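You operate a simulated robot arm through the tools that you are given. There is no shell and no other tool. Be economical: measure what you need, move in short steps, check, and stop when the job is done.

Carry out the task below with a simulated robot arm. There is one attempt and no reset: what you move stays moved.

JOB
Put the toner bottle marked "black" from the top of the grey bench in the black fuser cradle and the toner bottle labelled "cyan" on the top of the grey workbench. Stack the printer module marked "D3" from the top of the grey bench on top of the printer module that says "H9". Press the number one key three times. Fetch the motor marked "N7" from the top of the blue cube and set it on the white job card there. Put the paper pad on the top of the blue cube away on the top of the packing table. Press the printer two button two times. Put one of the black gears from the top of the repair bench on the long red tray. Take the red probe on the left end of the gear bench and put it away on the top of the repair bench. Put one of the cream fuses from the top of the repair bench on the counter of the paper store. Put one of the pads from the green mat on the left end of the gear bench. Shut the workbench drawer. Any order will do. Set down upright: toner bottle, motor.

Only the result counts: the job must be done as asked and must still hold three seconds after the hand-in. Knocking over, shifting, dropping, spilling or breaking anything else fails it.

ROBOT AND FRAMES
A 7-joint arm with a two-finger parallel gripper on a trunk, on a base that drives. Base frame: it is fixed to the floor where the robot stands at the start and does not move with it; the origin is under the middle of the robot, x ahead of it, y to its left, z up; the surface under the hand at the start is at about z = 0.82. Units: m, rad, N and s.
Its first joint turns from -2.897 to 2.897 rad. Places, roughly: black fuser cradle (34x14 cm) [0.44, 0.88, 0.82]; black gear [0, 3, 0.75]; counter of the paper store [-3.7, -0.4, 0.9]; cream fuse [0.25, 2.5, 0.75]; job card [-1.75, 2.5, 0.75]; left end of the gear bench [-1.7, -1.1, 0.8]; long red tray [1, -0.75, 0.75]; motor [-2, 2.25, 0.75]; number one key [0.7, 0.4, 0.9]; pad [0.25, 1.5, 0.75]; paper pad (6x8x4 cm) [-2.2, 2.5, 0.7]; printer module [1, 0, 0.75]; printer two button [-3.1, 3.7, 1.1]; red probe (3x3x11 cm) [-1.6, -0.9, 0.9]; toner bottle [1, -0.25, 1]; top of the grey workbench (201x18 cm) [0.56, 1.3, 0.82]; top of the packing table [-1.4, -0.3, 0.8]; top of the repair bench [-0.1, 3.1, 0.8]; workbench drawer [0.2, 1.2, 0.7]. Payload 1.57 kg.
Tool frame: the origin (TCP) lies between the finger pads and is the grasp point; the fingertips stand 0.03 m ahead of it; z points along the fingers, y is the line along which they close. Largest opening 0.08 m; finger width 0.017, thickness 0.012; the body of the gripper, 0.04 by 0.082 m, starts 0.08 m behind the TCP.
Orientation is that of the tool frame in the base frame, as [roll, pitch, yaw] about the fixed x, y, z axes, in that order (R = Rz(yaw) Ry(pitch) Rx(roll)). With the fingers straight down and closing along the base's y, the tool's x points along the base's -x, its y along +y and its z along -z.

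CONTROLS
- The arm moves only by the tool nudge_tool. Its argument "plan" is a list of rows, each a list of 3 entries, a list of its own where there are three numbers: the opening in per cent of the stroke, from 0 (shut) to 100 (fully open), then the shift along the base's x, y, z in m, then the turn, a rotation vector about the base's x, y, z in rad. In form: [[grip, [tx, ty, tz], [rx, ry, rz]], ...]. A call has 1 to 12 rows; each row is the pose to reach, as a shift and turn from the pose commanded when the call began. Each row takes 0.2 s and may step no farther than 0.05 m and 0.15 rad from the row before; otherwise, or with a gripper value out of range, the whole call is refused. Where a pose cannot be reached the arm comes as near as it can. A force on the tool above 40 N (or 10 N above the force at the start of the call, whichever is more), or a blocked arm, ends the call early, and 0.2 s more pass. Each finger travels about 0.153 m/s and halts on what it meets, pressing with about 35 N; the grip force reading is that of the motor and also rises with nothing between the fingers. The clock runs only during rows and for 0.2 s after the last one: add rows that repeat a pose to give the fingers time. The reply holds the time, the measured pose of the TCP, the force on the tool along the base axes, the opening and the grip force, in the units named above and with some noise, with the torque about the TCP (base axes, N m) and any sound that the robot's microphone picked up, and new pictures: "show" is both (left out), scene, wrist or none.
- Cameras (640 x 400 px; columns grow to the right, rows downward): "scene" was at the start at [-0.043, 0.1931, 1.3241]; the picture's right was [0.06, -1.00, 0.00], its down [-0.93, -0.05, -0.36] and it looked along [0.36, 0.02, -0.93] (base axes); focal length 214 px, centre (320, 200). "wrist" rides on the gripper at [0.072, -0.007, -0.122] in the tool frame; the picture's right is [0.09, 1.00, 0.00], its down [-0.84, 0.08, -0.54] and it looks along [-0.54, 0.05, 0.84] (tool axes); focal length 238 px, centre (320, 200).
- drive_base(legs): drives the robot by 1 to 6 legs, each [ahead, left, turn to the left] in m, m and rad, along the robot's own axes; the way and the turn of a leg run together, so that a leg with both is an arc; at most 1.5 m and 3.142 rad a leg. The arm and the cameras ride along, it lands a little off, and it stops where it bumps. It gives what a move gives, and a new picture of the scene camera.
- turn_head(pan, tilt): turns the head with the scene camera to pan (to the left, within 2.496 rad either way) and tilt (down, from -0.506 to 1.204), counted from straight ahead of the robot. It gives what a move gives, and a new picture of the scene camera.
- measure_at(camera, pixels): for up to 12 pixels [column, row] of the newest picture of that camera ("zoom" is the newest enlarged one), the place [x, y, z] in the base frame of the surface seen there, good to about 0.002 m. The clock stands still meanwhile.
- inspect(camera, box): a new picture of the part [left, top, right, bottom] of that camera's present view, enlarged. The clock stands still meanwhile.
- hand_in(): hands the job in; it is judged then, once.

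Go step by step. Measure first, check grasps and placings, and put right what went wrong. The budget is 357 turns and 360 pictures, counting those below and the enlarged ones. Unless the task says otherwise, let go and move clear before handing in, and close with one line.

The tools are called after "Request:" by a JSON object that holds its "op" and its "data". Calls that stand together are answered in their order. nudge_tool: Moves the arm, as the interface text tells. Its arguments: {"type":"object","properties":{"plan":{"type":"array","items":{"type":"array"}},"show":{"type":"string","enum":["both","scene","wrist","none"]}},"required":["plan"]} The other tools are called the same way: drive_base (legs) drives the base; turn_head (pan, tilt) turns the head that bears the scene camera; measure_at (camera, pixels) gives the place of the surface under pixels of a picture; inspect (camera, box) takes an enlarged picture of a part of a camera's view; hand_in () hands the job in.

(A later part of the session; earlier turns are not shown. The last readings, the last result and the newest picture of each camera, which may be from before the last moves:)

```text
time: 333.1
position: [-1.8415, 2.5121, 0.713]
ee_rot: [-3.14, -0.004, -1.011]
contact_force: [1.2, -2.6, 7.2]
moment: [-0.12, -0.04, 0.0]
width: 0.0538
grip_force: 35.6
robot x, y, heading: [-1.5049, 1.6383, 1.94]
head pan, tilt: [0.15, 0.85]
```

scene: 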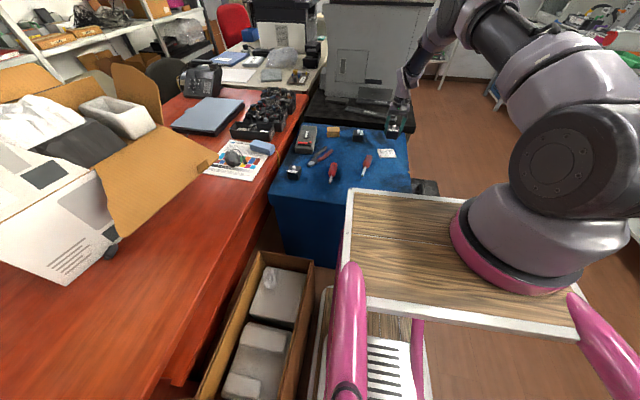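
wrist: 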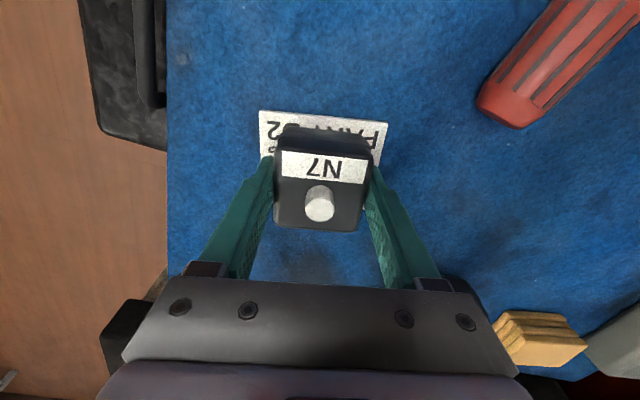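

Contact on the card, aligned. Release and rise.

Request:
{"op": "nudge_tool", "data": {"plan": [[40, [0, 0, 0.001], [0, 0, 0]], [75, [0, 0, 0.001], [0, 0, 0]], [90, [0, 0, 0.002], [0, 0, 0]], [90, [0, 0, 0.04], [0, 0, 0]], [90, [0, 0, 0.09], [0, 0, 0]], [90, [0, 0, 0.14], [0, 0, 0]], [90, [0, -0.02, 0.18], [0, 0, 0]]], "show": "both"}}

Request:
{"op": "inspect", "data": {"camera": "scene", "box": [350, 130, 430, 190]}}

Request:
{"op": "inspect", "data": {"camera": "wrist", "box": [240, 40, 400, 160]}}

```text
time: 334.7
position: [-1.844, 2.4919, 0.8921]
ee_rot: [3.14, -0.009, -1.013]
contact_force: [0.3, -0.2, -1.5]
moment: [-0.04, 0.01, -0.01]
width: 0.0717
grip_force: 0.1
robot x, y, heading: [-1.5074, 1.6392, 1.937]
head pan, tilt: [0.15, 0.85]
```

scene: 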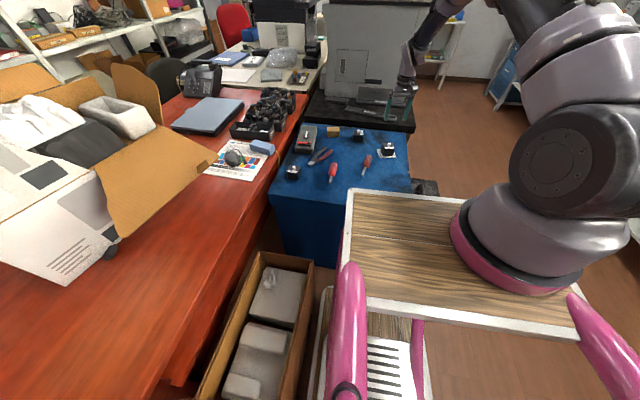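
wrist: 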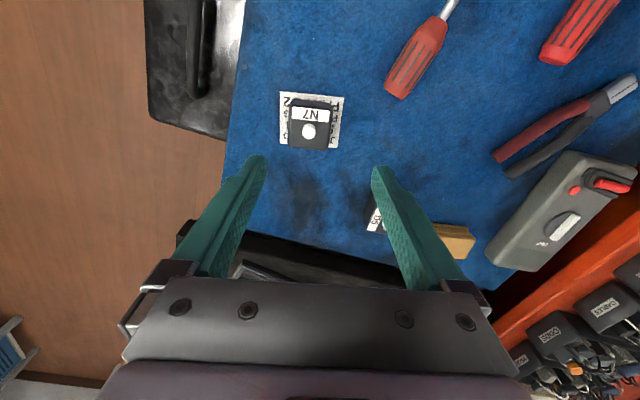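

```text
6.67 times, centred on (390, 160) of scene
```

zoom: 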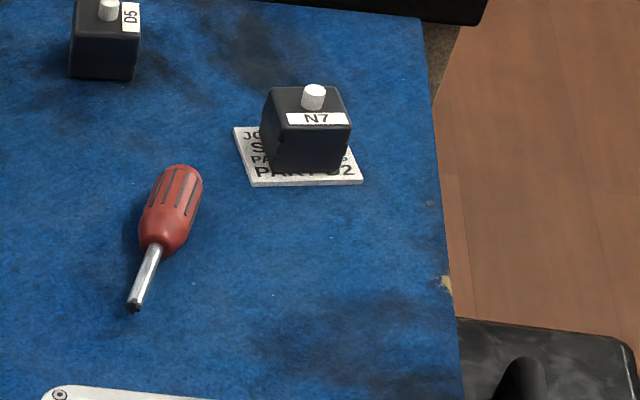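

```text
3.33 times, centred on (320, 100) of wrist
```

zoom: 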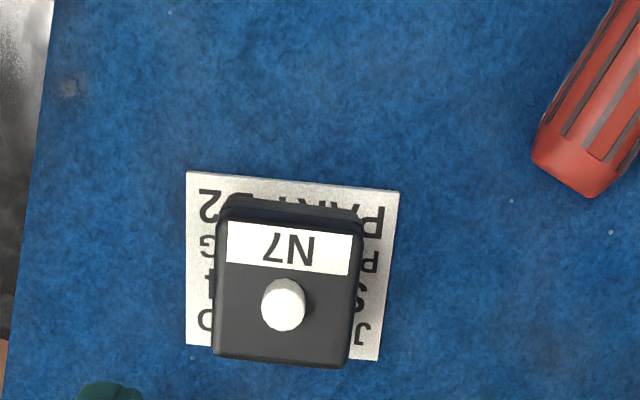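

Motor N7 stands on the card. Now the paper pad: raise the arm, drive 0.1 m ahead.

Request:
{"op": "nudge_tool", "data": {"plan": [[100, [-0.02, -0.03, 0.03], [0, 0, 0]], [100, [-0.04, -0.06, 0.06], [0, 0, 0]], [100, [-0.07, -0.09, 0.08], [0, 0, 0]], [100, [-0.1, -0.11, 0.1], [0, 0, 0]], [100, [-0.13, -0.12, 0.12], [0, 0, 0]]], "show": "none"}}

Request:
{"op": "drive_base", "data": {"legs": [[0.08, 0.03, 0]]}}

Request:
{"op": "inspect", "data": {"camera": "wrist", "box": [0, 0, 640, 400]}}

```text
time: 335.9
position: [-1.9728, 2.3707, 1.012]
ee_rot: [-3.138, -0.009, -1.013]
contact_force: [0.4, 0.9, -0.5]
moment: [-0.03, 0.04, 0.01]
width: 0.08
grip_force: 0.0
robot x, y, heading: [-1.5067, 1.6398, 1.937]
head pan, tilt: [0.15, 0.85]
```

```text
time: 337.0
position: [-2.0325, 2.4353, 1.0112]
ee_rot: [-3.141, -0.006, -1.011]
contact_force: [0.3, -0.3, -0.2]
moment: [-0.02, 0.01, 0.0]
width: 0.0801
grip_force: 0.0
robot x, y, heading: [-1.5627, 1.7036, 1.945]
head pan, tilt: [0.15, 0.85]
```

scene: 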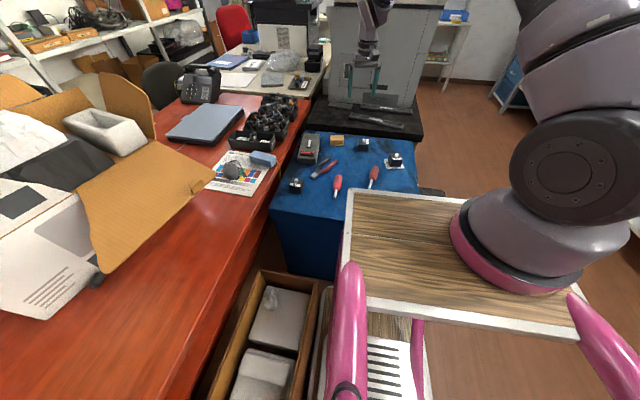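

```text
1.00 times, centred on (320, 200) of wrist (not enlarged: the box is as wide or as high as the picture)
```

zoom: 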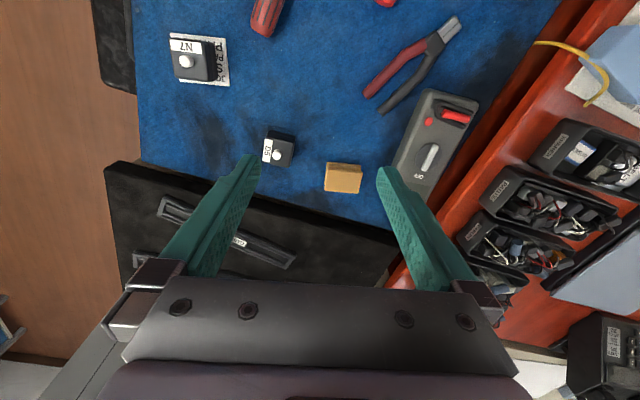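

Request:
{"op": "inspect", "data": {"camera": "wrist", "box": [300, 140, 400, 202]}}

Request:
{"op": "measure_at", "data": {"camera": "zoom", "pixels": [[170, 180], [390, 190], [375, 330], [165, 310], [275, 250], [275, 160], [160, 160], [395, 165]]}}

```text
6.40 times, centred on (350, 171) of wrist
```

zoom: 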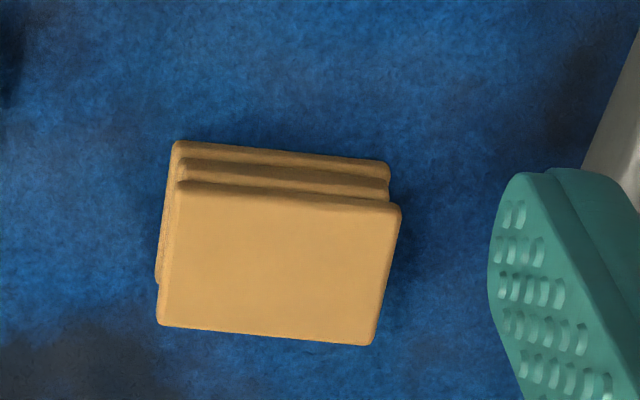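

```text
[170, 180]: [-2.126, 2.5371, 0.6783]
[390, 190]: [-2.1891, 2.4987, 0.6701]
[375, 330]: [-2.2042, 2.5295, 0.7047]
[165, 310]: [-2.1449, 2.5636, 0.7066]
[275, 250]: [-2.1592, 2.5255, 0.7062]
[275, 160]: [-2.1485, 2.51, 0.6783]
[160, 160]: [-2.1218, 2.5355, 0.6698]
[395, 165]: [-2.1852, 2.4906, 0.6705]
```

Request:
{"op": "measure_at", "data": {"camera": "zoom", "pixels": [[188, 195], [392, 215], [368, 335], [166, 318]]}}

```text
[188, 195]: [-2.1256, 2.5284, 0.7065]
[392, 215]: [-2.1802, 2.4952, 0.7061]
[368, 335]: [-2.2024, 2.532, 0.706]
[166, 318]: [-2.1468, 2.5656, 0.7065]
```

Pad centre (-2.164,2.530), long side ~7.2 cm along the tool's present closing axis. Tilt the tool outward 0.3 for reach and hover.

Request:
{"op": "nudge_tool", "data": {"plan": [[100, [-0.02, 0.015, 0], [0.085, 0.052, 0]], [100, [-0.045, 0.03, 0], [0.17, 0.104, 0]], [100, [-0.07, 0.05, 0], [0.256, 0.156, 0]], [100, [-0.1, 0.07, -0.03], [0.256, 0.156, 0]], [100, [-0.12, 0.085, -0.07], [0.256, 0.156, 0]], [100, [-0.131, 0.094, -0.11], [0.256, 0.156, 0]], [100, [-0.131, 0.094, -0.16], [0.256, 0.156, 0]], [100, [-0.131, 0.094, -0.2], [0.256, 0.156, 0]]], "show": "wrist"}}

Request:
{"op": "inspect", "data": {"camera": "wrist", "box": [240, 80, 400, 200]}}

```text
time: 338.8
position: [-2.164, 2.5335, 0.8119]
ee_rot: [-3.138, 0.295, -1.01]
contact_force: [-0.3, 0.6, -0.2]
moment: [-0.01, -0.04, -0.04]
width: 0.0801
grip_force: 0.1
robot x, y, heading: [-1.5665, 1.7059, 1.943]
head pan, tilt: [0.15, 0.85]
```

wrist: 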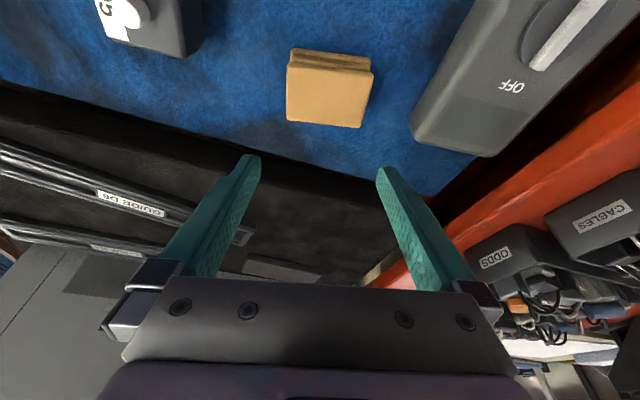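

```text
3.33 times, centred on (320, 140) of wrist
```

zoom: 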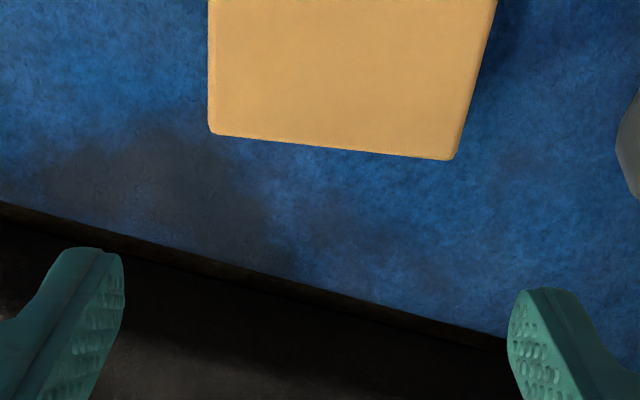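

Request:
{"op": "measure_at", "data": {"camera": "wrist", "pixels": [[291, 66], [370, 74], [361, 124], [291, 118], [293, 52], [371, 60]]}}

```text
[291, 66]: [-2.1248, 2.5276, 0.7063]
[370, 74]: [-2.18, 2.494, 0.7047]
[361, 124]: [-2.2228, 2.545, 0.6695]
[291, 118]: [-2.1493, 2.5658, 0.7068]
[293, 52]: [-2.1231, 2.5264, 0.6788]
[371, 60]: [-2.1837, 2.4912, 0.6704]
```

Request:
{"op": "nudge_tool", "data": {"plan": [[100, [0.002, -0.005, -0.03], [0, 0, -0.01]], [100, [0.002, -0.006, -0.06], [0, 0, -0.01]], [100, [0.002, -0.006, -0.075], [0, 0, -0.01]]], "show": "wrist"}}

```text
time: 339.6
position: [-2.1597, 2.5259, 0.7355]
ee_rot: [-3.138, 0.293, -1.02]
contact_force: [0.1, 0.8, 0.9]
moment: [-0.03, 0.02, -0.05]
width: 0.0799
grip_force: 0.1
robot x, y, heading: [-1.5641, 1.7078, 1.942]
head pan, tilt: [0.15, 0.85]
```

wrist: 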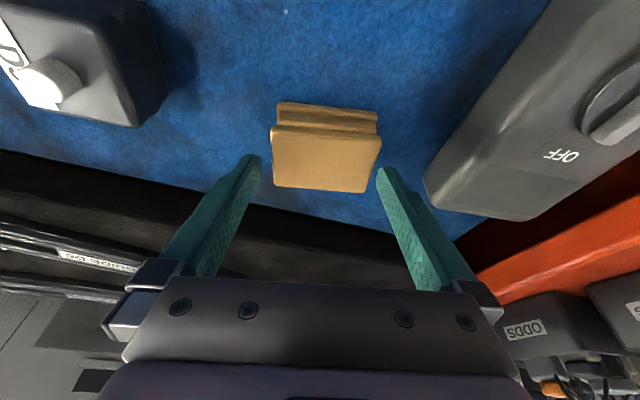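

Shift ~3.5 mm toward tool +y to centre, then descend.

Request:
{"op": "nudge_tool", "data": {"plan": [[100, [-0.003, -0.002, -0.002], [0, 0, 0]], [100, [-0.003, -0.002, -0.012], [0, 0, 0]], [100, [-0.003, -0.002, -0.022], [0, 0, 0]], [100, [-0.003, -0.002, -0.03], [0, 0, 0]]], "show": "wrist"}}

```text
time: 340.6
position: [-2.1647, 2.5222, 0.7062]
ee_rot: [-3.135, 0.292, -1.021]
contact_force: [0.3, 0.2, 0.0]
moment: [0.02, 0.03, 0.0]
width: 0.08
grip_force: 0.1
robot x, y, heading: [-1.5638, 1.7052, 1.941]
head pan, tilt: [0.15, 0.85]
```

wrist: 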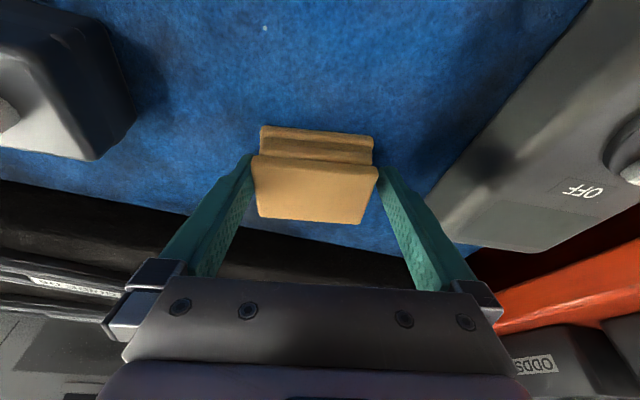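

Fingers straddle the pad without contact. Close and lift.

Request:
{"op": "nudge_tool", "data": {"plan": [[80, [0, 0, 0], [0, 0, 0]], [60, [0, 0, 0], [0, 0, 0]], [60, [0, 0, 0], [0, 0, 0]], [60, [0, 0, 0.03], [0, 0, 0]], [60, [0, 0, 0.07], [0, 0, 0]], [60, [0.01, -0.015, 0.11], [0, 0, 0]]], "show": "both"}}

```text
time: 342.0
position: [-2.1517, 2.5039, 0.8141]
ee_rot: [-3.136, 0.289, -1.021]
contact_force: [-0.4, 0.0, 0.5]
moment: [0.01, 0.02, -0.01]
width: 0.07
grip_force: 35.4
robot x, y, heading: [-1.5603, 1.7018, 1.938]
head pan, tilt: [0.15, 0.85]
```

scene: 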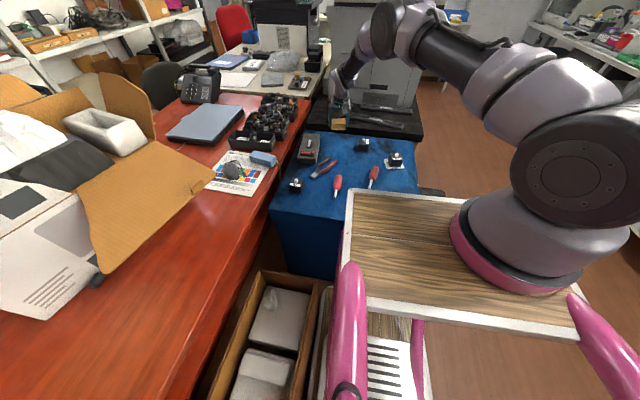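
wrist: 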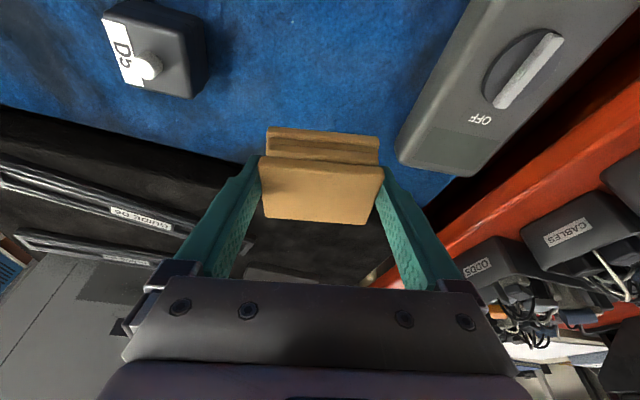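

Pad held. Raise, retract and back out.

Request:
{"op": "nudge_tool", "data": {"plan": [[60, [0.01, -0.01, 0.045], [0, 0, 0]], [60, [0.03, -0.03, 0.085], [0, 0, 0]], [60, [0.05, -0.05, 0.125], [0, 0, 0]], [60, [0.07, -0.08, 0.16], [0, 0, 0]], [60, [0.1, -0.11, 0.185], [0, 0, 0]], [60, [0.135, -0.14, 0.2], [0, 0, 0]], [60, [0.17, -0.17, 0.21], [0, 0, 0]], [60, [0.205, -0.2, 0.22], [0, 0, 0]], [60, [0.24, -0.23, 0.23], [0, 0, 0]]], "show": "none"}}

Request:
{"op": "drive_base", "data": {"legs": [[-0.75, -0.05, 0]]}}

Request:
{"op": "turn_head", "data": {"pan": 2.4, "tilt": 0.6}}

```text
refused: row 4 steps farther than a row can; nothing moved
```

```text
time: 346.1
position: [-1.8237, 1.8167, 0.8159]
ee_rot: [-3.139, 0.292, -1.029]
contact_force: [0.6, -0.3, 0.4]
moment: [-0.04, -0.01, -0.03]
width: 0.0704
grip_force: 35.1
robot x, y, heading: [-1.2401, 1.0127, 1.936]
head pan, tilt: [0.15, 0.85]
```

scene: 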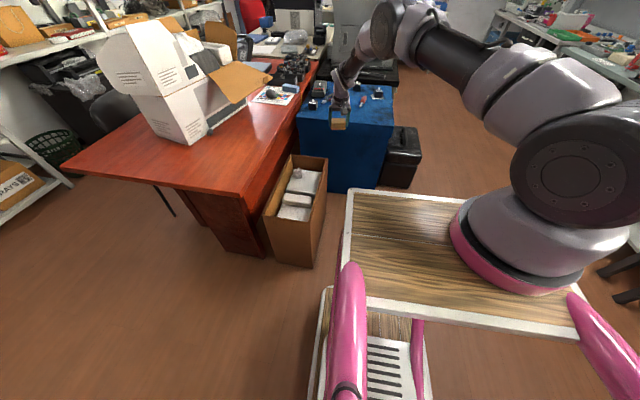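

```text
time: 348.2
position: [-1.8233, 1.8177, 0.8164]
ee_rot: [-3.138, 0.292, -1.028]
contact_force: [0.0, 0.0, -0.9]
moment: [-0.01, -0.01, 0.02]
width: 0.0701
grip_force: 35.0
robot x, y, heading: [-1.2397, 1.014, 1.939]
head pan, tilt: [2.4, 0.6]
```

scene: 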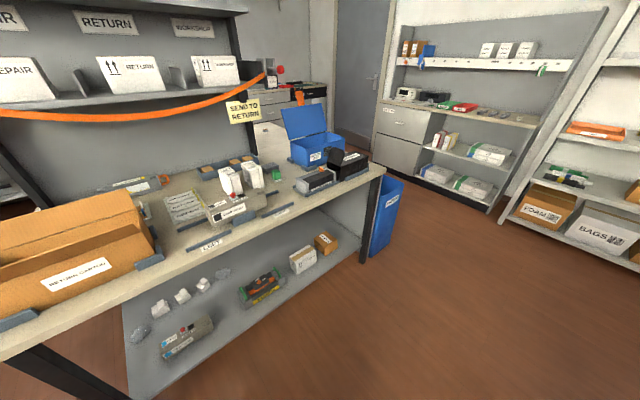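

The drive ran with a low arm but it cleared everything. Now lift the arm, and inspect the packing table for space.

Request:
{"op": "nudge_tool", "data": {"plan": [[60, [0.01, -0.01, 0.045], [0, 0, 0]], [60, [0.02, -0.02, 0.09], [0, 0, 0]], [60, [0.03, -0.03, 0.135], [0, 0, 0]], [60, [0.05, -0.05, 0.175], [0, 0, 0]], [60, [0.075, -0.075, 0.205], [0, 0, 0]], [60, [0.1, -0.1, 0.235], [0, 0, 0]], [60, [0.125, -0.13, 0.265], [0, 0, 0]], [60, [0.15, -0.16, 0.29], [0, 0, 0]], [60, [0.18, -0.19, 0.3], [0, 0, 0]]], "show": "none"}}

Request:
{"op": "inspect", "data": {"camera": "scene", "box": [100, 120, 400, 300]}}

Request:
{"op": "measure_at", "data": {"camera": "zoom", "pixels": [[390, 190], [300, 210], [450, 165], [480, 180], [200, 240], [400, 170], [340, 160], [560, 120], [330, 215]]}}

```text
time: 350.2
position: [-1.6423, 1.6335, 1.1159]
ee_rot: [-3.136, 0.291, -1.028]
contact_force: [-0.7, 0.3, -1.0]
moment: [-0.03, -0.01, 0.01]
width: 0.0701
grip_force: 34.9
robot x, y, heading: [-1.2405, 1.0133, 1.938]
head pan, tilt: [2.4, 0.6]
```

```text
2.13 times, centred on (250, 210) of scene
```

zoom: 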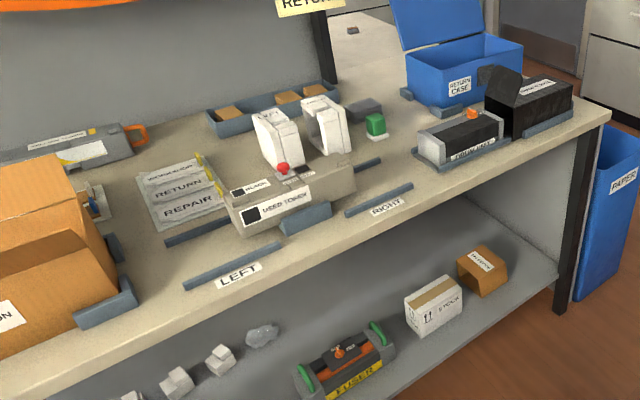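

```text
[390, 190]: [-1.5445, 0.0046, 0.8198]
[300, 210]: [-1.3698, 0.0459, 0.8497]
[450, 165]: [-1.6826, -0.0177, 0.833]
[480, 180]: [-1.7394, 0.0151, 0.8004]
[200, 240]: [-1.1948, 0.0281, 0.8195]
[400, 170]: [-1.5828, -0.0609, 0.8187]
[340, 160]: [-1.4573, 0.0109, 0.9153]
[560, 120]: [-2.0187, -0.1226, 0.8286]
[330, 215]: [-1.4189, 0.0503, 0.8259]
```

Candidate free patch at about (-1.58,-0.06), table z 0.819. Turn right to face the packing table and shift along it.

Request:
{"op": "drive_base", "data": {"legs": [[0, 0, -1.56], [0, 0, -1.55], [0.1, -0.55, 0]]}}

Request:
{"op": "turn_head", "data": {"pan": 0.0, "tilt": 0.85}}

```text
time: 360.9
position: [-1.2583, 0.1038, 1.1162]
ee_rot: [-3.138, 0.292, 2.172]
contact_force: [0.3, 0.1, -0.5]
moment: [-0.01, -0.01, 0.01]
width: 0.0701
grip_force: 35.1
robot x, y, heading: [-1.6968, 0.6979, -1.146]
head pan, tilt: [2.4, 0.6]
```

scene: 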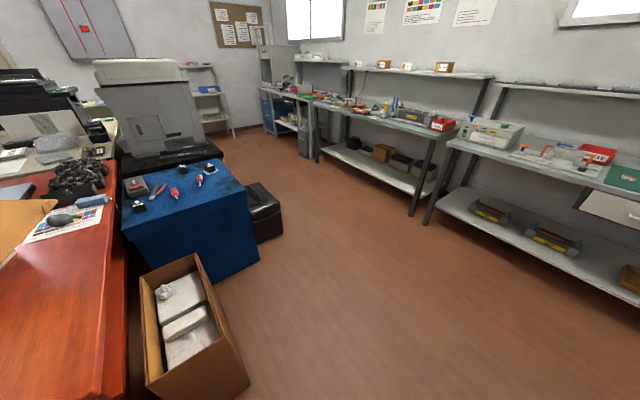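

```text
time: 363.1
position: [-1.2569, 0.1049, 1.1173]
ee_rot: [-3.139, 0.292, 2.172]
contact_force: [-0.4, 1.0, -0.3]
moment: [0.02, -0.01, -0.02]
width: 0.0702
grip_force: 35.3
robot x, y, heading: [-1.6979, 0.6974, -1.148]
head pan, tilt: [0.0, 0.85]
```

scene: 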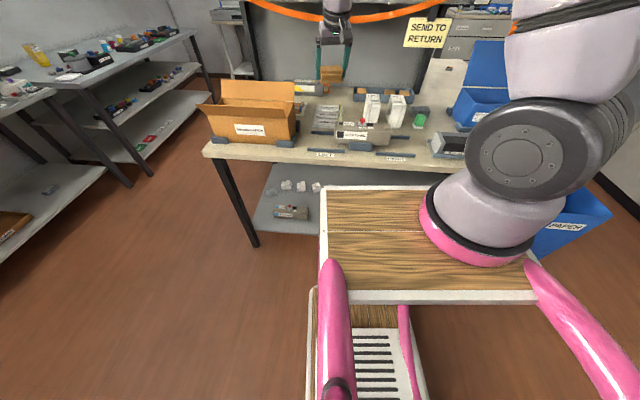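

Careful of the orange band. Measure it and the free spots.

Request:
{"op": "inspect", "data": {"camera": "scene", "box": [200, 60, 500, 190]}}

Request:
{"op": "measure_at", "data": {"camera": "zoom", "pixels": [[440, 160], [450, 195], [420, 190], [470, 180], [215, 175], [215, 195], [240, 170], [395, 190], [250, 130], [455, 110]]}}

Request:
{"op": "measure_at", "data": {"camera": "scene", "pixels": [[270, 8], [390, 18], [425, 35], [300, 88], [420, 100]]}}

```text
2.13 times, centred on (350, 125) of scene
```

zoom: 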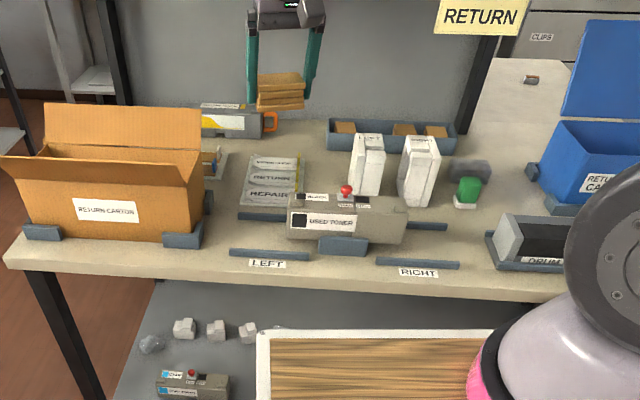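

```text
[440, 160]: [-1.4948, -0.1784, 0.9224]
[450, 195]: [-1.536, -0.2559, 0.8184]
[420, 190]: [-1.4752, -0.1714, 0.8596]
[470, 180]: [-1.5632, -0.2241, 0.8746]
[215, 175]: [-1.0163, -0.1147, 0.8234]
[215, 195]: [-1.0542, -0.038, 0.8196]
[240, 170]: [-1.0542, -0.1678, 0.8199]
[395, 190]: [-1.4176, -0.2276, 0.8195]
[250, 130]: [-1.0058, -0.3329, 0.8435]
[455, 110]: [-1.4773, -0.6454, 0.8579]
```

```text
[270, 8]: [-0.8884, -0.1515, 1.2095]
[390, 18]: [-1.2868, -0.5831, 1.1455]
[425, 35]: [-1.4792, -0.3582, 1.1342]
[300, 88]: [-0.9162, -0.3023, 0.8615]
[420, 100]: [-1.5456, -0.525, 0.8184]
```

Request:
{"op": "measure_at", "data": {"camera": "zoom", "pixels": [[425, 245], [470, 250], [480, 225], [450, 235], [455, 213], [430, 260], [495, 235], [470, 275], [220, 215], [225, 235], [160, 262], [500, 150]]}}

```text
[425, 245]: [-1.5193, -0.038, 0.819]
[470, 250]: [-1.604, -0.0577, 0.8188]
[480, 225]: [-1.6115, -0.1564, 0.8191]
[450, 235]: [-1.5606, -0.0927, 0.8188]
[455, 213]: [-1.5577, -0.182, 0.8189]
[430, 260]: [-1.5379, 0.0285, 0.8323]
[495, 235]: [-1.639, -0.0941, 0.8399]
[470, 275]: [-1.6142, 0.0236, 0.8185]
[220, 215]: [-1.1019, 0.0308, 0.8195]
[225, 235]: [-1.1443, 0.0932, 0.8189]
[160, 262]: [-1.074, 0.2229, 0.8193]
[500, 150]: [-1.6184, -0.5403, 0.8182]
```

Request:
{"op": "measure_at", "data": {"camera": "zoom", "pixels": [[305, 165], [325, 165], [340, 165], [325, 140], [325, 185], [350, 185], [350, 150], [298, 175], [270, 190], [315, 200], [310, 150], [300, 200]]}}

Request:
{"op": "inspect", "data": {"camera": "scene", "box": [290, 110, 440, 190]}}

```text
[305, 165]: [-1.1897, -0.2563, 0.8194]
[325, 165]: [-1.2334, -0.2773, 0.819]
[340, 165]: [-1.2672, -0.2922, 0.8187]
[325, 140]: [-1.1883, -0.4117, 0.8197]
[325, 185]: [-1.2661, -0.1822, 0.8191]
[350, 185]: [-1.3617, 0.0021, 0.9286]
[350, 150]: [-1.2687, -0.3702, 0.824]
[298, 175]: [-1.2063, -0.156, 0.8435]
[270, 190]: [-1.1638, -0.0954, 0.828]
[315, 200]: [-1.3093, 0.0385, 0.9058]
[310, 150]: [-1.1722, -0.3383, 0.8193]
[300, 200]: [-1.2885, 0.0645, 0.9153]
```

```text
4.27 times, centred on (365, 150) of scene
```

zoom: 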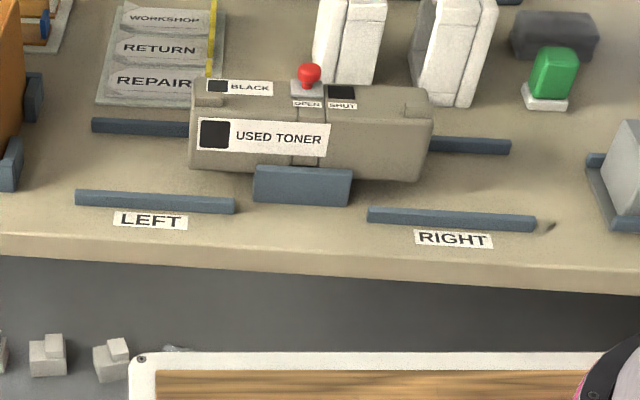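

The slot right of the "USED TONER" machine at zoom (505,180) fits the pad. Measure it.

Request:
{"op": "measure_at", "data": {"camera": "zoom", "pixels": [[505, 180], [505, 158], [505, 205], [470, 178], [548, 178], [585, 190], [438, 175], [505, 145], [505, 217], [545, 112]]}}

```text
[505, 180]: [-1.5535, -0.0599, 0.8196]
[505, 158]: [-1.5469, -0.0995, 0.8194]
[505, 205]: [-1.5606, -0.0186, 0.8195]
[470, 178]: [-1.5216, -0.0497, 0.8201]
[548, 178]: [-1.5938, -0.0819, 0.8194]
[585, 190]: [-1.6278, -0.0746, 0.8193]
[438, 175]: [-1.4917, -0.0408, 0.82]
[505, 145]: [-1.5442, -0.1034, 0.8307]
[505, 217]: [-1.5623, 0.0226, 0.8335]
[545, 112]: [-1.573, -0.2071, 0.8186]
```

Carry the pad there: shift (-0.302,-0.158), turn -0.243, and stop just above.

Request:
{"op": "nudge_tool", "data": {"plan": [[60, [-0.043, -0.02, 0], [0, 0, -0.06]], [60, [-0.086, -0.04, 0], [0, 0, -0.12]], [60, [-0.129, -0.06, 0], [0, 0, -0.18]], [60, [-0.172, -0.08, 0], [0, 0, -0.243]], [60, [-0.215, -0.1, 0], [0, 0, -0.243]], [60, [-0.258, -0.125, -0.01], [0, 0, -0.243]], [60, [-0.3016, -0.145, -0.02], [0, 0, -0.243]], [60, [-0.3016, -0.1584, -0.065], [0, 0, -0.243]], [60, [-0.3016, -0.1584, -0.11], [0, 0, -0.243]], [60, [-0.3016, -0.1584, -0.155], [0, 0, -0.243]], [60, [-0.3016, -0.1584, -0.2], [0, 0, -0.243]], [60, [-0.3016, -0.1584, -0.225], [0, 0, -0.243]]], "show": "both"}}

Request:
{"op": "inspect", "data": {"camera": "scene", "box": [320, 90, 480, 190]}}

```text
refused: row 6 steps farther than a row can; nothing moved
```

```text
4.00 times, centred on (400, 140) of scene
```

zoom: 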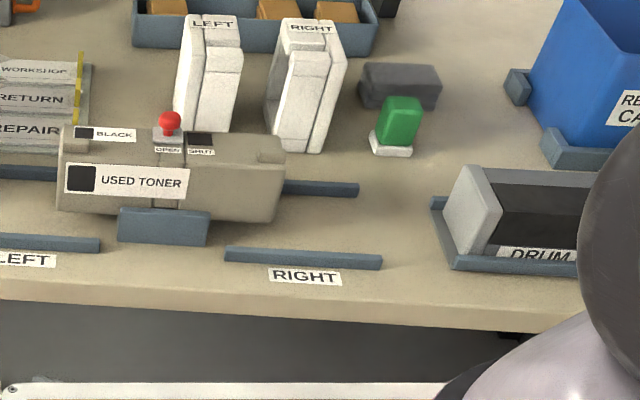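

Request:
{"op": "nudge_tool", "data": {"plan": [[60, [-0.043, -0.022, 0], [0, 0, -0.06]], [60, [-0.086, -0.044, 0], [0, 0, -0.12]], [60, [-0.129, -0.066, 0], [0, 0, -0.18]], [60, [-0.172, -0.088, 0], [0, 0, -0.243]], [60, [-0.215, -0.11, 0], [0, 0, -0.243]], [60, [-0.258, -0.134, 0], [0, 0, -0.243]], [60, [-0.3016, -0.1584, 0], [0, 0, -0.243]], [60, [-0.3016, -0.1584, -0.05], [0, 0, -0.243]], [60, [-0.3016, -0.1584, -0.1], [0, 0, -0.243]], [60, [-0.3016, -0.1584, -0.15], [0, 0, -0.243]], [60, [-0.3016, -0.1584, -0.2], [0, 0, -0.243]], [60, [-0.3016, -0.1584, -0.225], [0, 0, -0.243]]], "show": "both"}}

Request:
{"op": "inspect", "data": {"camera": "scene", "box": [320, 90, 480, 190]}}

```text
time: 365.7
position: [-1.5596, -0.0567, 0.8876]
ee_rot: [-3.137, 0.294, 1.929]
contact_force: [0.2, -0.4, 0.5]
moment: [0.02, 0.0, 0.0]
width: 0.0701
grip_force: 34.8
robot x, y, heading: [-1.695, 0.7021, -1.149]
head pan, tilt: [0.0, 0.85]
```

scene: 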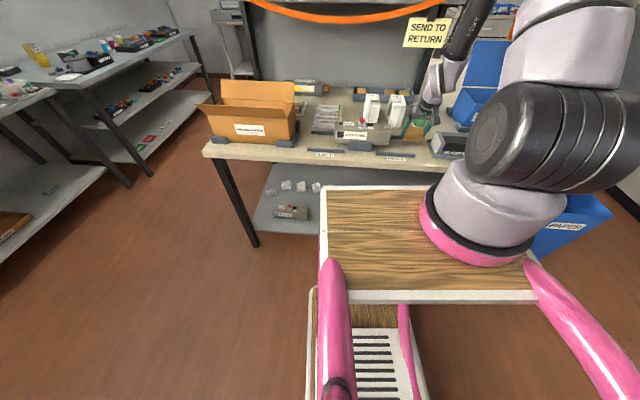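
wrist: 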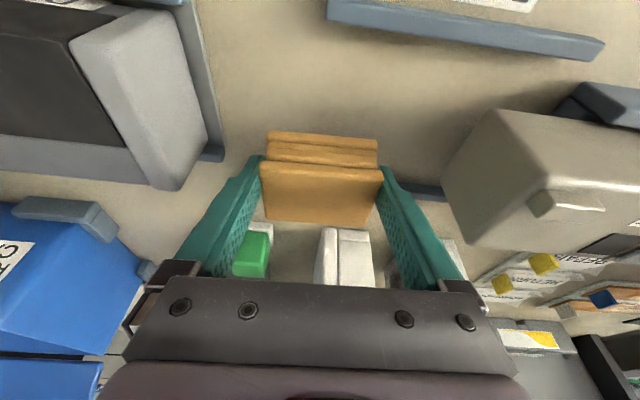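

```text
4.00 times, centred on (400, 140) of scene
```

zoom: 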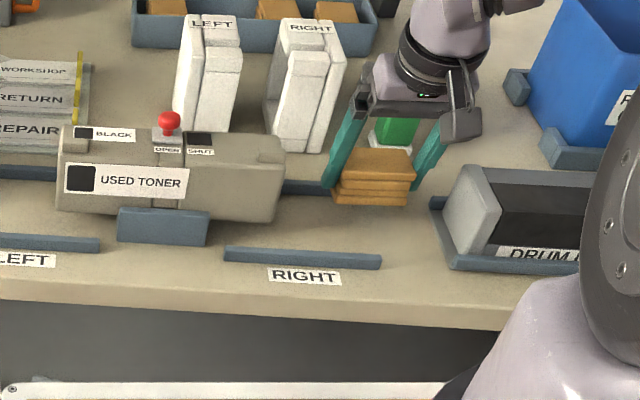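

Clear of both rails. Lower to contact.

Request:
{"op": "nudge_tool", "data": {"plan": [[60, [0.001, 0.003, -0.015], [0, 0, 0]], [60, [0.001, 0.003, -0.025], [0, 0, 0]], [60, [0.001, 0.003, -0.03], [0, 0, 0]], [60, [0.001, 0.003, -0.033], [0, 0, 0]]], "show": "wrist"}}

```text
time: 366.7
position: [-1.5581, -0.0518, 0.8585]
ee_rot: [-3.138, 0.293, 1.928]
contact_force: [-0.2, -0.5, 0.8]
moment: [0.0, 0.0, 0.0]
width: 0.0701
grip_force: 35.2
robot x, y, heading: [-1.696, 0.698, -1.151]
head pan, tilt: [0.0, 0.85]
```

wrist: 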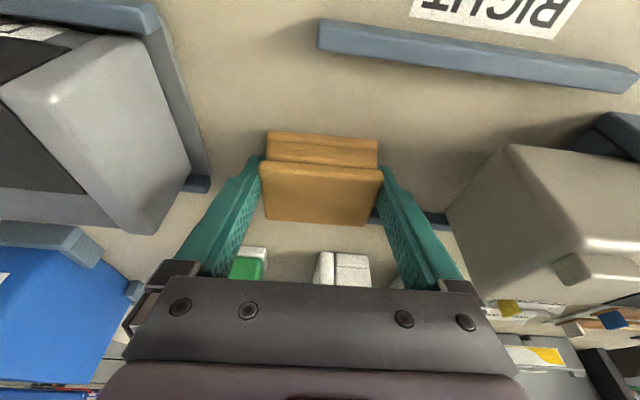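

Request:
{"op": "nudge_tool", "data": {"plan": [[60, [-0.001, 0.004, -0.001], [0, 0, 0]], [60, [-0.001, 0.004, -0.0025], [0, 0, 0]], [60, [-0.001, 0.004, -0.004], [0, 0, 0]]], "show": "none"}}

```text
time: 367.5
position: [-1.5596, -0.0467, 0.8556]
ee_rot: [-3.136, 0.297, 1.93]
contact_force: [-0.4, 7.8, 27.7]
moment: [0.25, -0.23, 0.02]
width: 0.0702
grip_force: 35.1
robot x, y, heading: [-1.6927, 0.6987, -1.149]
head pan, tilt: [0.0, 0.85]
```

Contact. Release and withdraw along the tool axis.

Request:
{"op": "nudge_tool", "data": {"plan": [[60, [0, 0, 0.001], [0, 0, 0]], [100, [0, 0, 0.001], [0, 0, 0]], [100, [0, 0, 0.001], [0, 0, 0]], [100, [-0.003, 0.008, 0.03], [0, 0, 0]], [100, [-0.007, 0.02, 0.07], [0, 0, 0]], [100, [-0.01, 0.03, 0.11], [0, 0, 0]], [100, [-0.015, 0.045, 0.155], [0, 0, 0]], [100, [-0.02, 0.06, 0.2], [0, 0, 0]], [100, [-0.025, 0.08, 0.245], [0, 0, 0]], [100, [-0.03, 0.1, 0.29], [0, 0, 0]]], "show": "both"}}

Request:
{"op": "inspect", "data": {"camera": "scene", "box": [320, 90, 480, 190]}}

```text
time: 369.7
position: [-1.5883, 0.0493, 1.1419]
ee_rot: [-3.138, 0.292, 1.929]
contact_force: [0.2, 1.2, 0.1]
moment: [0.03, 0.05, -0.04]
width: 0.0801
grip_force: 0.1
robot x, y, heading: [-1.6993, 0.6981, -1.149]
head pan, tilt: [0.0, 0.85]
```

scene: 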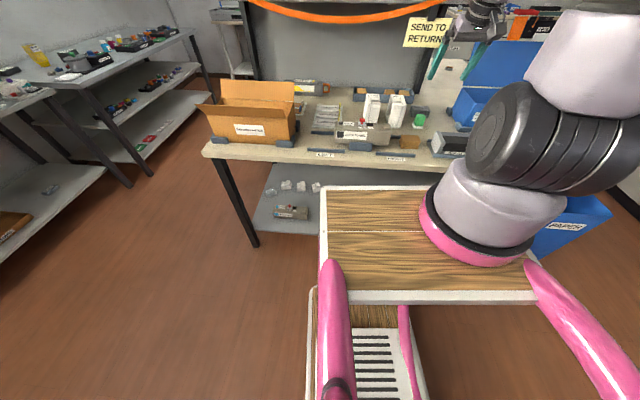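
wrist: 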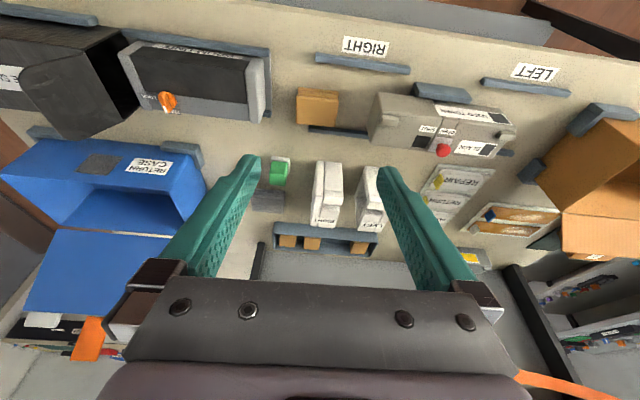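

```text
4.00 times, centred on (400, 140) of scene
```

zoom: 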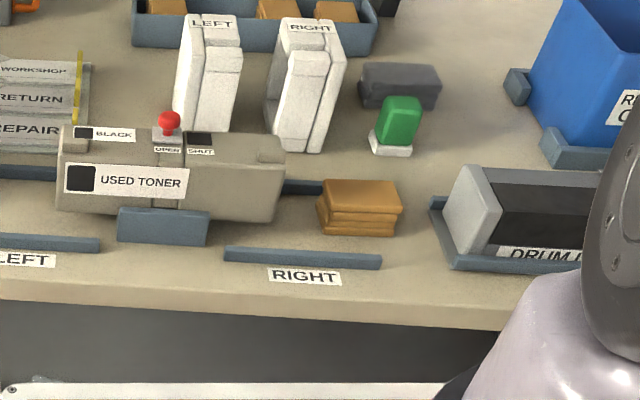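

Paper pad rests on the packing table. Last: printer two button. Shift left, turn around, and head up the aisle.

Request:
{"op": "drive_base", "data": {"legs": [[-0.1, 0.7, 0], [0, 0, 1.5], [0, 0, 1.54]]}}

```text
time: 380.9
position: [-1.1294, 1.7277, 1.1429]
ee_rot: [-3.138, 0.292, -1.35]
contact_force: [0.2, 0.9, 0.1]
moment: [0.0, 0.01, 0.01]
width: 0.0801
grip_force: 0.0
robot x, y, heading: [-1.1123, 1.07, 1.858]
head pan, tilt: [0.0, 0.85]
```

scene: 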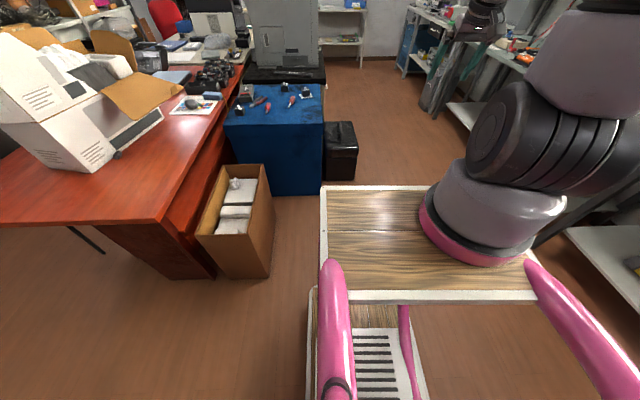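

Request:
{"op": "drive_base", "data": {"legs": [[0.05, -0.66, 0.03], [1.3, 0, 0], [1.0, 0, 0]]}}

Request:
{"op": "turn_head", "data": {"pan": 0.9, "tilt": 0.5}}

```text
time: 395.5
position: [-1.1998, 4.1771, 1.1426]
ee_rot: [-3.138, 0.29, -1.348]
contact_force: [0.4, 1.4, 0.0]
moment: [0.0, -0.01, -0.03]
width: 0.0801
grip_force: 0.1
robot x, y, heading: [-1.1817, 3.5223, 1.86]
head pan, tilt: [0.0, 0.85]
```

scene: 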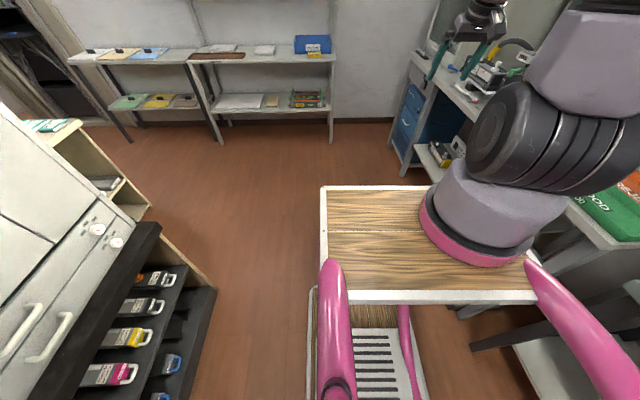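

```text
time: 396.7
position: [-1.1995, 4.178, 1.1414]
ee_rot: [-3.139, 0.292, -1.348]
contact_force: [0.7, 0.4, 0.6]
moment: [-0.03, 0.02, 0.02]
width: 0.0801
grip_force: 0.0
robot x, y, heading: [-1.1832, 3.5206, 1.861]
head pan, tilt: [0.901, 0.499]
```

scene: 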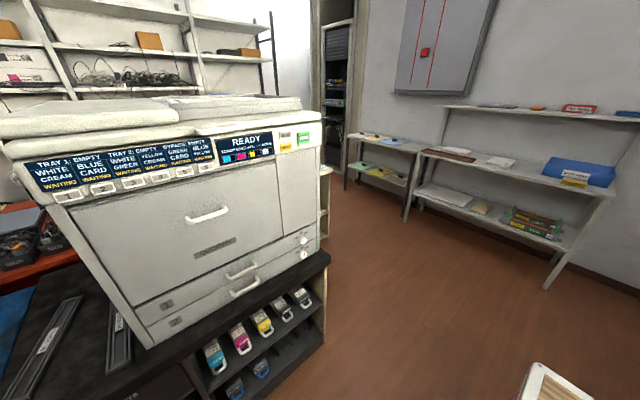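

Request:
{"op": "measure_at", "data": {"camera": "scene", "pixels": [[325, 235], [330, 172], [347, 185], [404, 220], [548, 285], [360, 142], [318, 255], [335, 200], [300, 100], [285, 140]]}}

Request:
{"op": "inspect", "data": {"camera": "scene", "box": [0, 90, 340, 230]}}

```text
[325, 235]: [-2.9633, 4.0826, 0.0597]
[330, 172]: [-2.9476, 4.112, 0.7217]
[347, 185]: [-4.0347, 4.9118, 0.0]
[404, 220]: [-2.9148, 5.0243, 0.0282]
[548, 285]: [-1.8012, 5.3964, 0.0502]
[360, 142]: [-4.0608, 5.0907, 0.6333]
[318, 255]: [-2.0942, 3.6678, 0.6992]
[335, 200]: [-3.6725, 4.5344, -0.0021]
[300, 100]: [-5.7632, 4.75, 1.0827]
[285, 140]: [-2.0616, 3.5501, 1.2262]
```

```text
1.88 times, centred on (170, 160) of scene
```

zoom: 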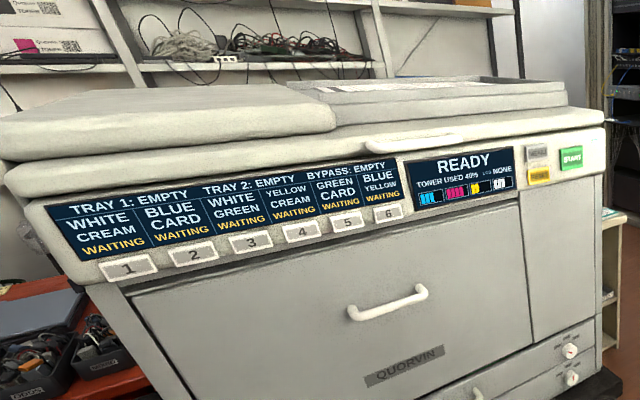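

This printer has buttons 1–6; measure button 2 to compare with the stated place (-3.1,3.7,1.1).

Request:
{"op": "measure_at", "data": {"camera": "zoom", "pixels": [[128, 267], [194, 255], [250, 241], [387, 213], [570, 158], [538, 175], [460, 370]]}}

Request:
{"op": "turn_head", "data": {"pan": 1.2, "tilt": 0.2}}

```text
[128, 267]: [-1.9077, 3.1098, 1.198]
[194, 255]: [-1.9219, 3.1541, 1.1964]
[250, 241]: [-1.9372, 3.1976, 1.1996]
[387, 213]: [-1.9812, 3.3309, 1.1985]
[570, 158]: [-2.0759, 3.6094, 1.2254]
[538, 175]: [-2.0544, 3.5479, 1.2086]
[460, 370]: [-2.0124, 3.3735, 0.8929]
```

```text
time: 397.5
position: [-1.2002, 4.1762, 1.1416]
ee_rot: [-3.138, 0.294, -1.348]
contact_force: [0.6, 0.7, 0.0]
moment: [0.03, 0.0, 0.03]
width: 0.0801
grip_force: 0.1
robot x, y, heading: [-1.178, 3.5182, 1.857]
head pan, tilt: [1.201, 0.201]
```

scene: 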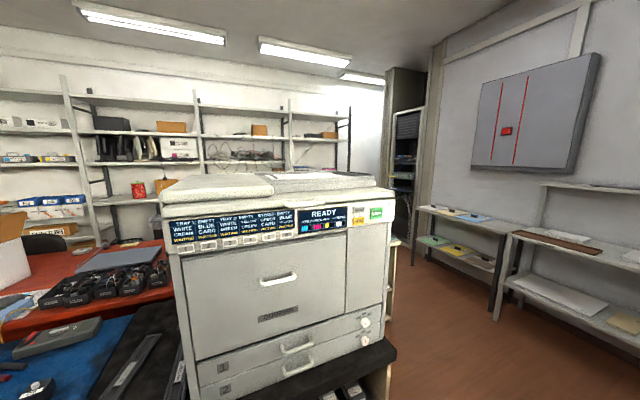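

Button 2 here is at (-1.92,3.15), not the stated place, so "printer two" is the other machine further back. Drive forward, turn left into the corridor and look.

Request:
{"op": "drive_base", "data": {"legs": [[0.9, 0, 0], [0, 0, 1.6]]}}

Request:
{"op": "turn_head", "data": {"pan": 0.4, "tilt": 0.4}}

```text
time: 406.2
position: [-2.09, 4.3397, 1.1423]
ee_rot: [-3.138, 0.295, 0.26]
contact_force: [0.2, -0.1, -0.1]
moment: [0.02, 0.0, 0.0]
width: 0.08
grip_force: 0.0
robot x, y, heading: [-1.4343, 4.3822, -2.819]
head pan, tilt: [1.201, 0.201]
```

scene: 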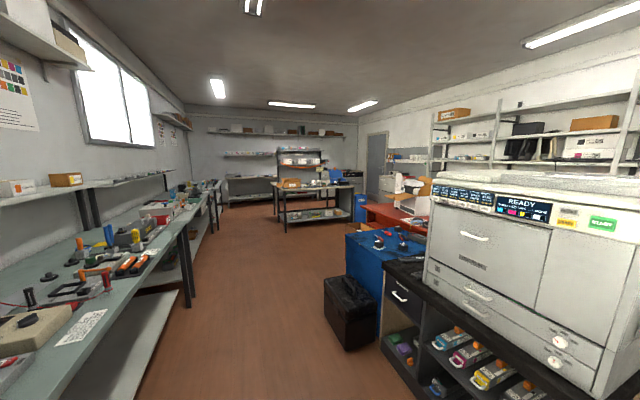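

```text
time: 407.3
position: [-2.0898, 4.3392, 1.1415]
ee_rot: [-3.138, 0.292, 0.26]
contact_force: [0.6, 0.4, 0.1]
moment: [0.0, 0.0, 0.0]
width: 0.0799
grip_force: 0.0
robot x, y, heading: [-1.4341, 4.384, -2.822]
head pan, tilt: [0.4, 0.4]
```

scene: 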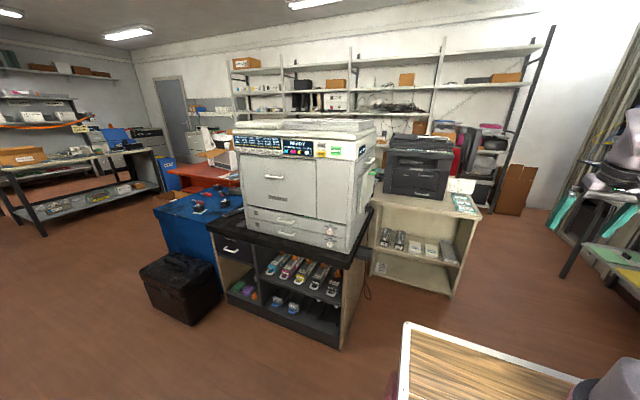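

The black printer at (418,165) is printer two. Zoom and measure.

Request:
{"op": "inspect", "data": {"camera": "scene", "box": [370, 120, 490, 210]}}

Request:
{"op": "measure_at", "data": {"camera": "zoom", "pixels": [[120, 110], [300, 110], [290, 150], [200, 130], [250, 140], [400, 250], [560, 280], [270, 95], [340, 150]]}}

Request:
{"op": "measure_at", "data": {"camera": "scene", "pixels": [[450, 295], [480, 215], [448, 185], [372, 280], [510, 212], [560, 280], [590, 260], [478, 208]]}}

```text
4.44 times, centred on (430, 165) of scene
```

zoom: 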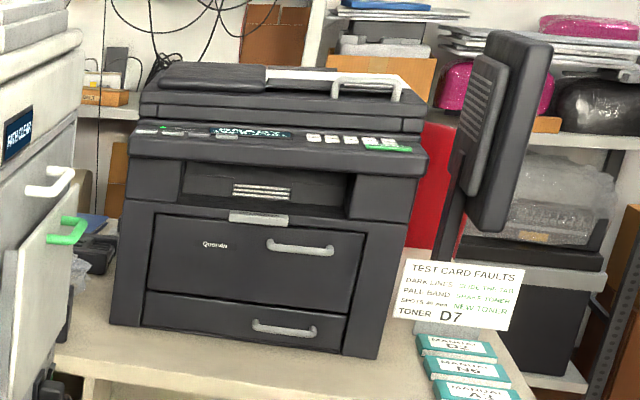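

```text
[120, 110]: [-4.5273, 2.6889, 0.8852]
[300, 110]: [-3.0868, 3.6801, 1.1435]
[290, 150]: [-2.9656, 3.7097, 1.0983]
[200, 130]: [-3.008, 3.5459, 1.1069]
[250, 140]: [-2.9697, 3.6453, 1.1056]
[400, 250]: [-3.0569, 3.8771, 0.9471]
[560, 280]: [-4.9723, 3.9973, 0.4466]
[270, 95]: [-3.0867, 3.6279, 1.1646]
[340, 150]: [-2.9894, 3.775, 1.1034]
```

```text
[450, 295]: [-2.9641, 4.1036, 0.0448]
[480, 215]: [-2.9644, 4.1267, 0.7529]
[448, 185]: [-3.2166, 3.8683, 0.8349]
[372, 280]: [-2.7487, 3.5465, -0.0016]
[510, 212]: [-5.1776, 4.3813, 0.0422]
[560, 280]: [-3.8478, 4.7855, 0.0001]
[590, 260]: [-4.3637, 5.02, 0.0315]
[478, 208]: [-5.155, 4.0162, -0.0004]
```

Printer two has a row of numbered buttons at zoom (310–390,145). Raise/retract the arm and drive closer.

Request:
{"op": "nudge_tool", "data": {"plan": [[80, [0.03, 0.01, 0.035], [0.02, -0.07, 0]], [60, [0.06, 0.02, 0.07], [0.04, -0.14, 0]], [40, [0.09, 0.03, 0.105], [0.05, -0.21, 0]], [20, [0.11, 0.035, 0.14], [0.075, -0.282, 0]], [0, [0.11, 0.035, 0.18], [0.075, -0.282, 0]]], "show": "none"}}

Request:
{"op": "drive_base", "data": {"legs": [[0.7, 0, 0]]}}

Request:
{"op": "turn_head", "data": {"pan": 0.3, "tilt": 0.4}}

```text
time: 408.5
position: [-1.9783, 4.3712, 1.3238]
ee_rot: [-3.139, -0.001, 0.26]
contact_force: [-1.0, 0.4, -0.4]
moment: [-0.01, -0.03, -0.01]
width: 0.0
grip_force: 21.2
robot x, y, heading: [-1.434, 4.3806, -2.816]
head pan, tilt: [0.4, 0.4]
```

```text
time: 412.2
position: [-2.6195, 4.1663, 1.3245]
ee_rot: [-3.136, 0.0, 0.25]
contact_force: [-0.7, -0.5, 0.0]
moment: [-0.01, 0.01, -0.02]
width: 0.0002
grip_force: 21.8
robot x, y, heading: [-2.0767, 4.1704, -2.823]
head pan, tilt: [0.4, 0.4]
```

scene: 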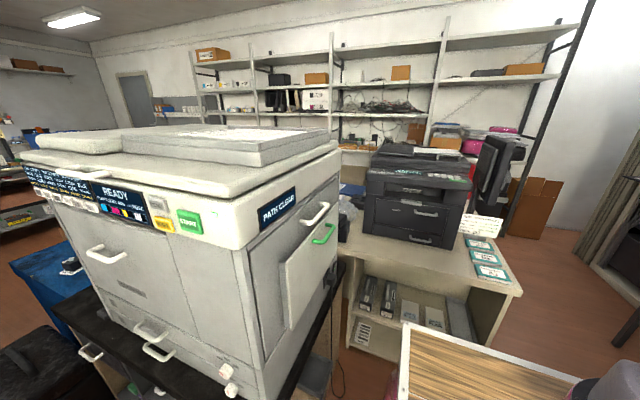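

```text
time: 412.9
position: [-2.6185, 4.1653, 1.3233]
ee_rot: [-3.139, -0.001, 0.251]
contact_force: [0.3, 0.1, 0.2]
moment: [-0.01, 0.0, 0.0]
width: 0.0003
grip_force: 21.4
robot x, y, heading: [-2.0722, 4.1716, -2.823]
head pan, tilt: [0.3, 0.4]
```

scene: 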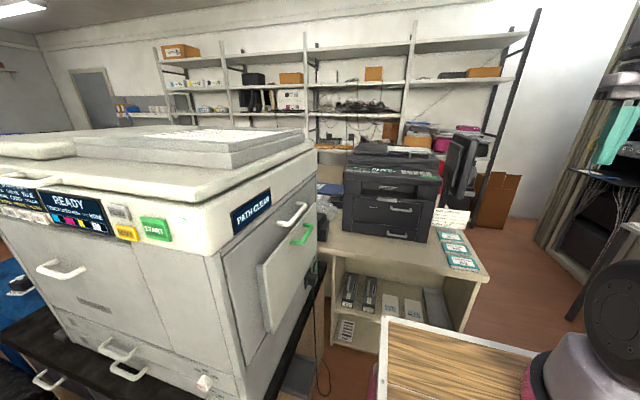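

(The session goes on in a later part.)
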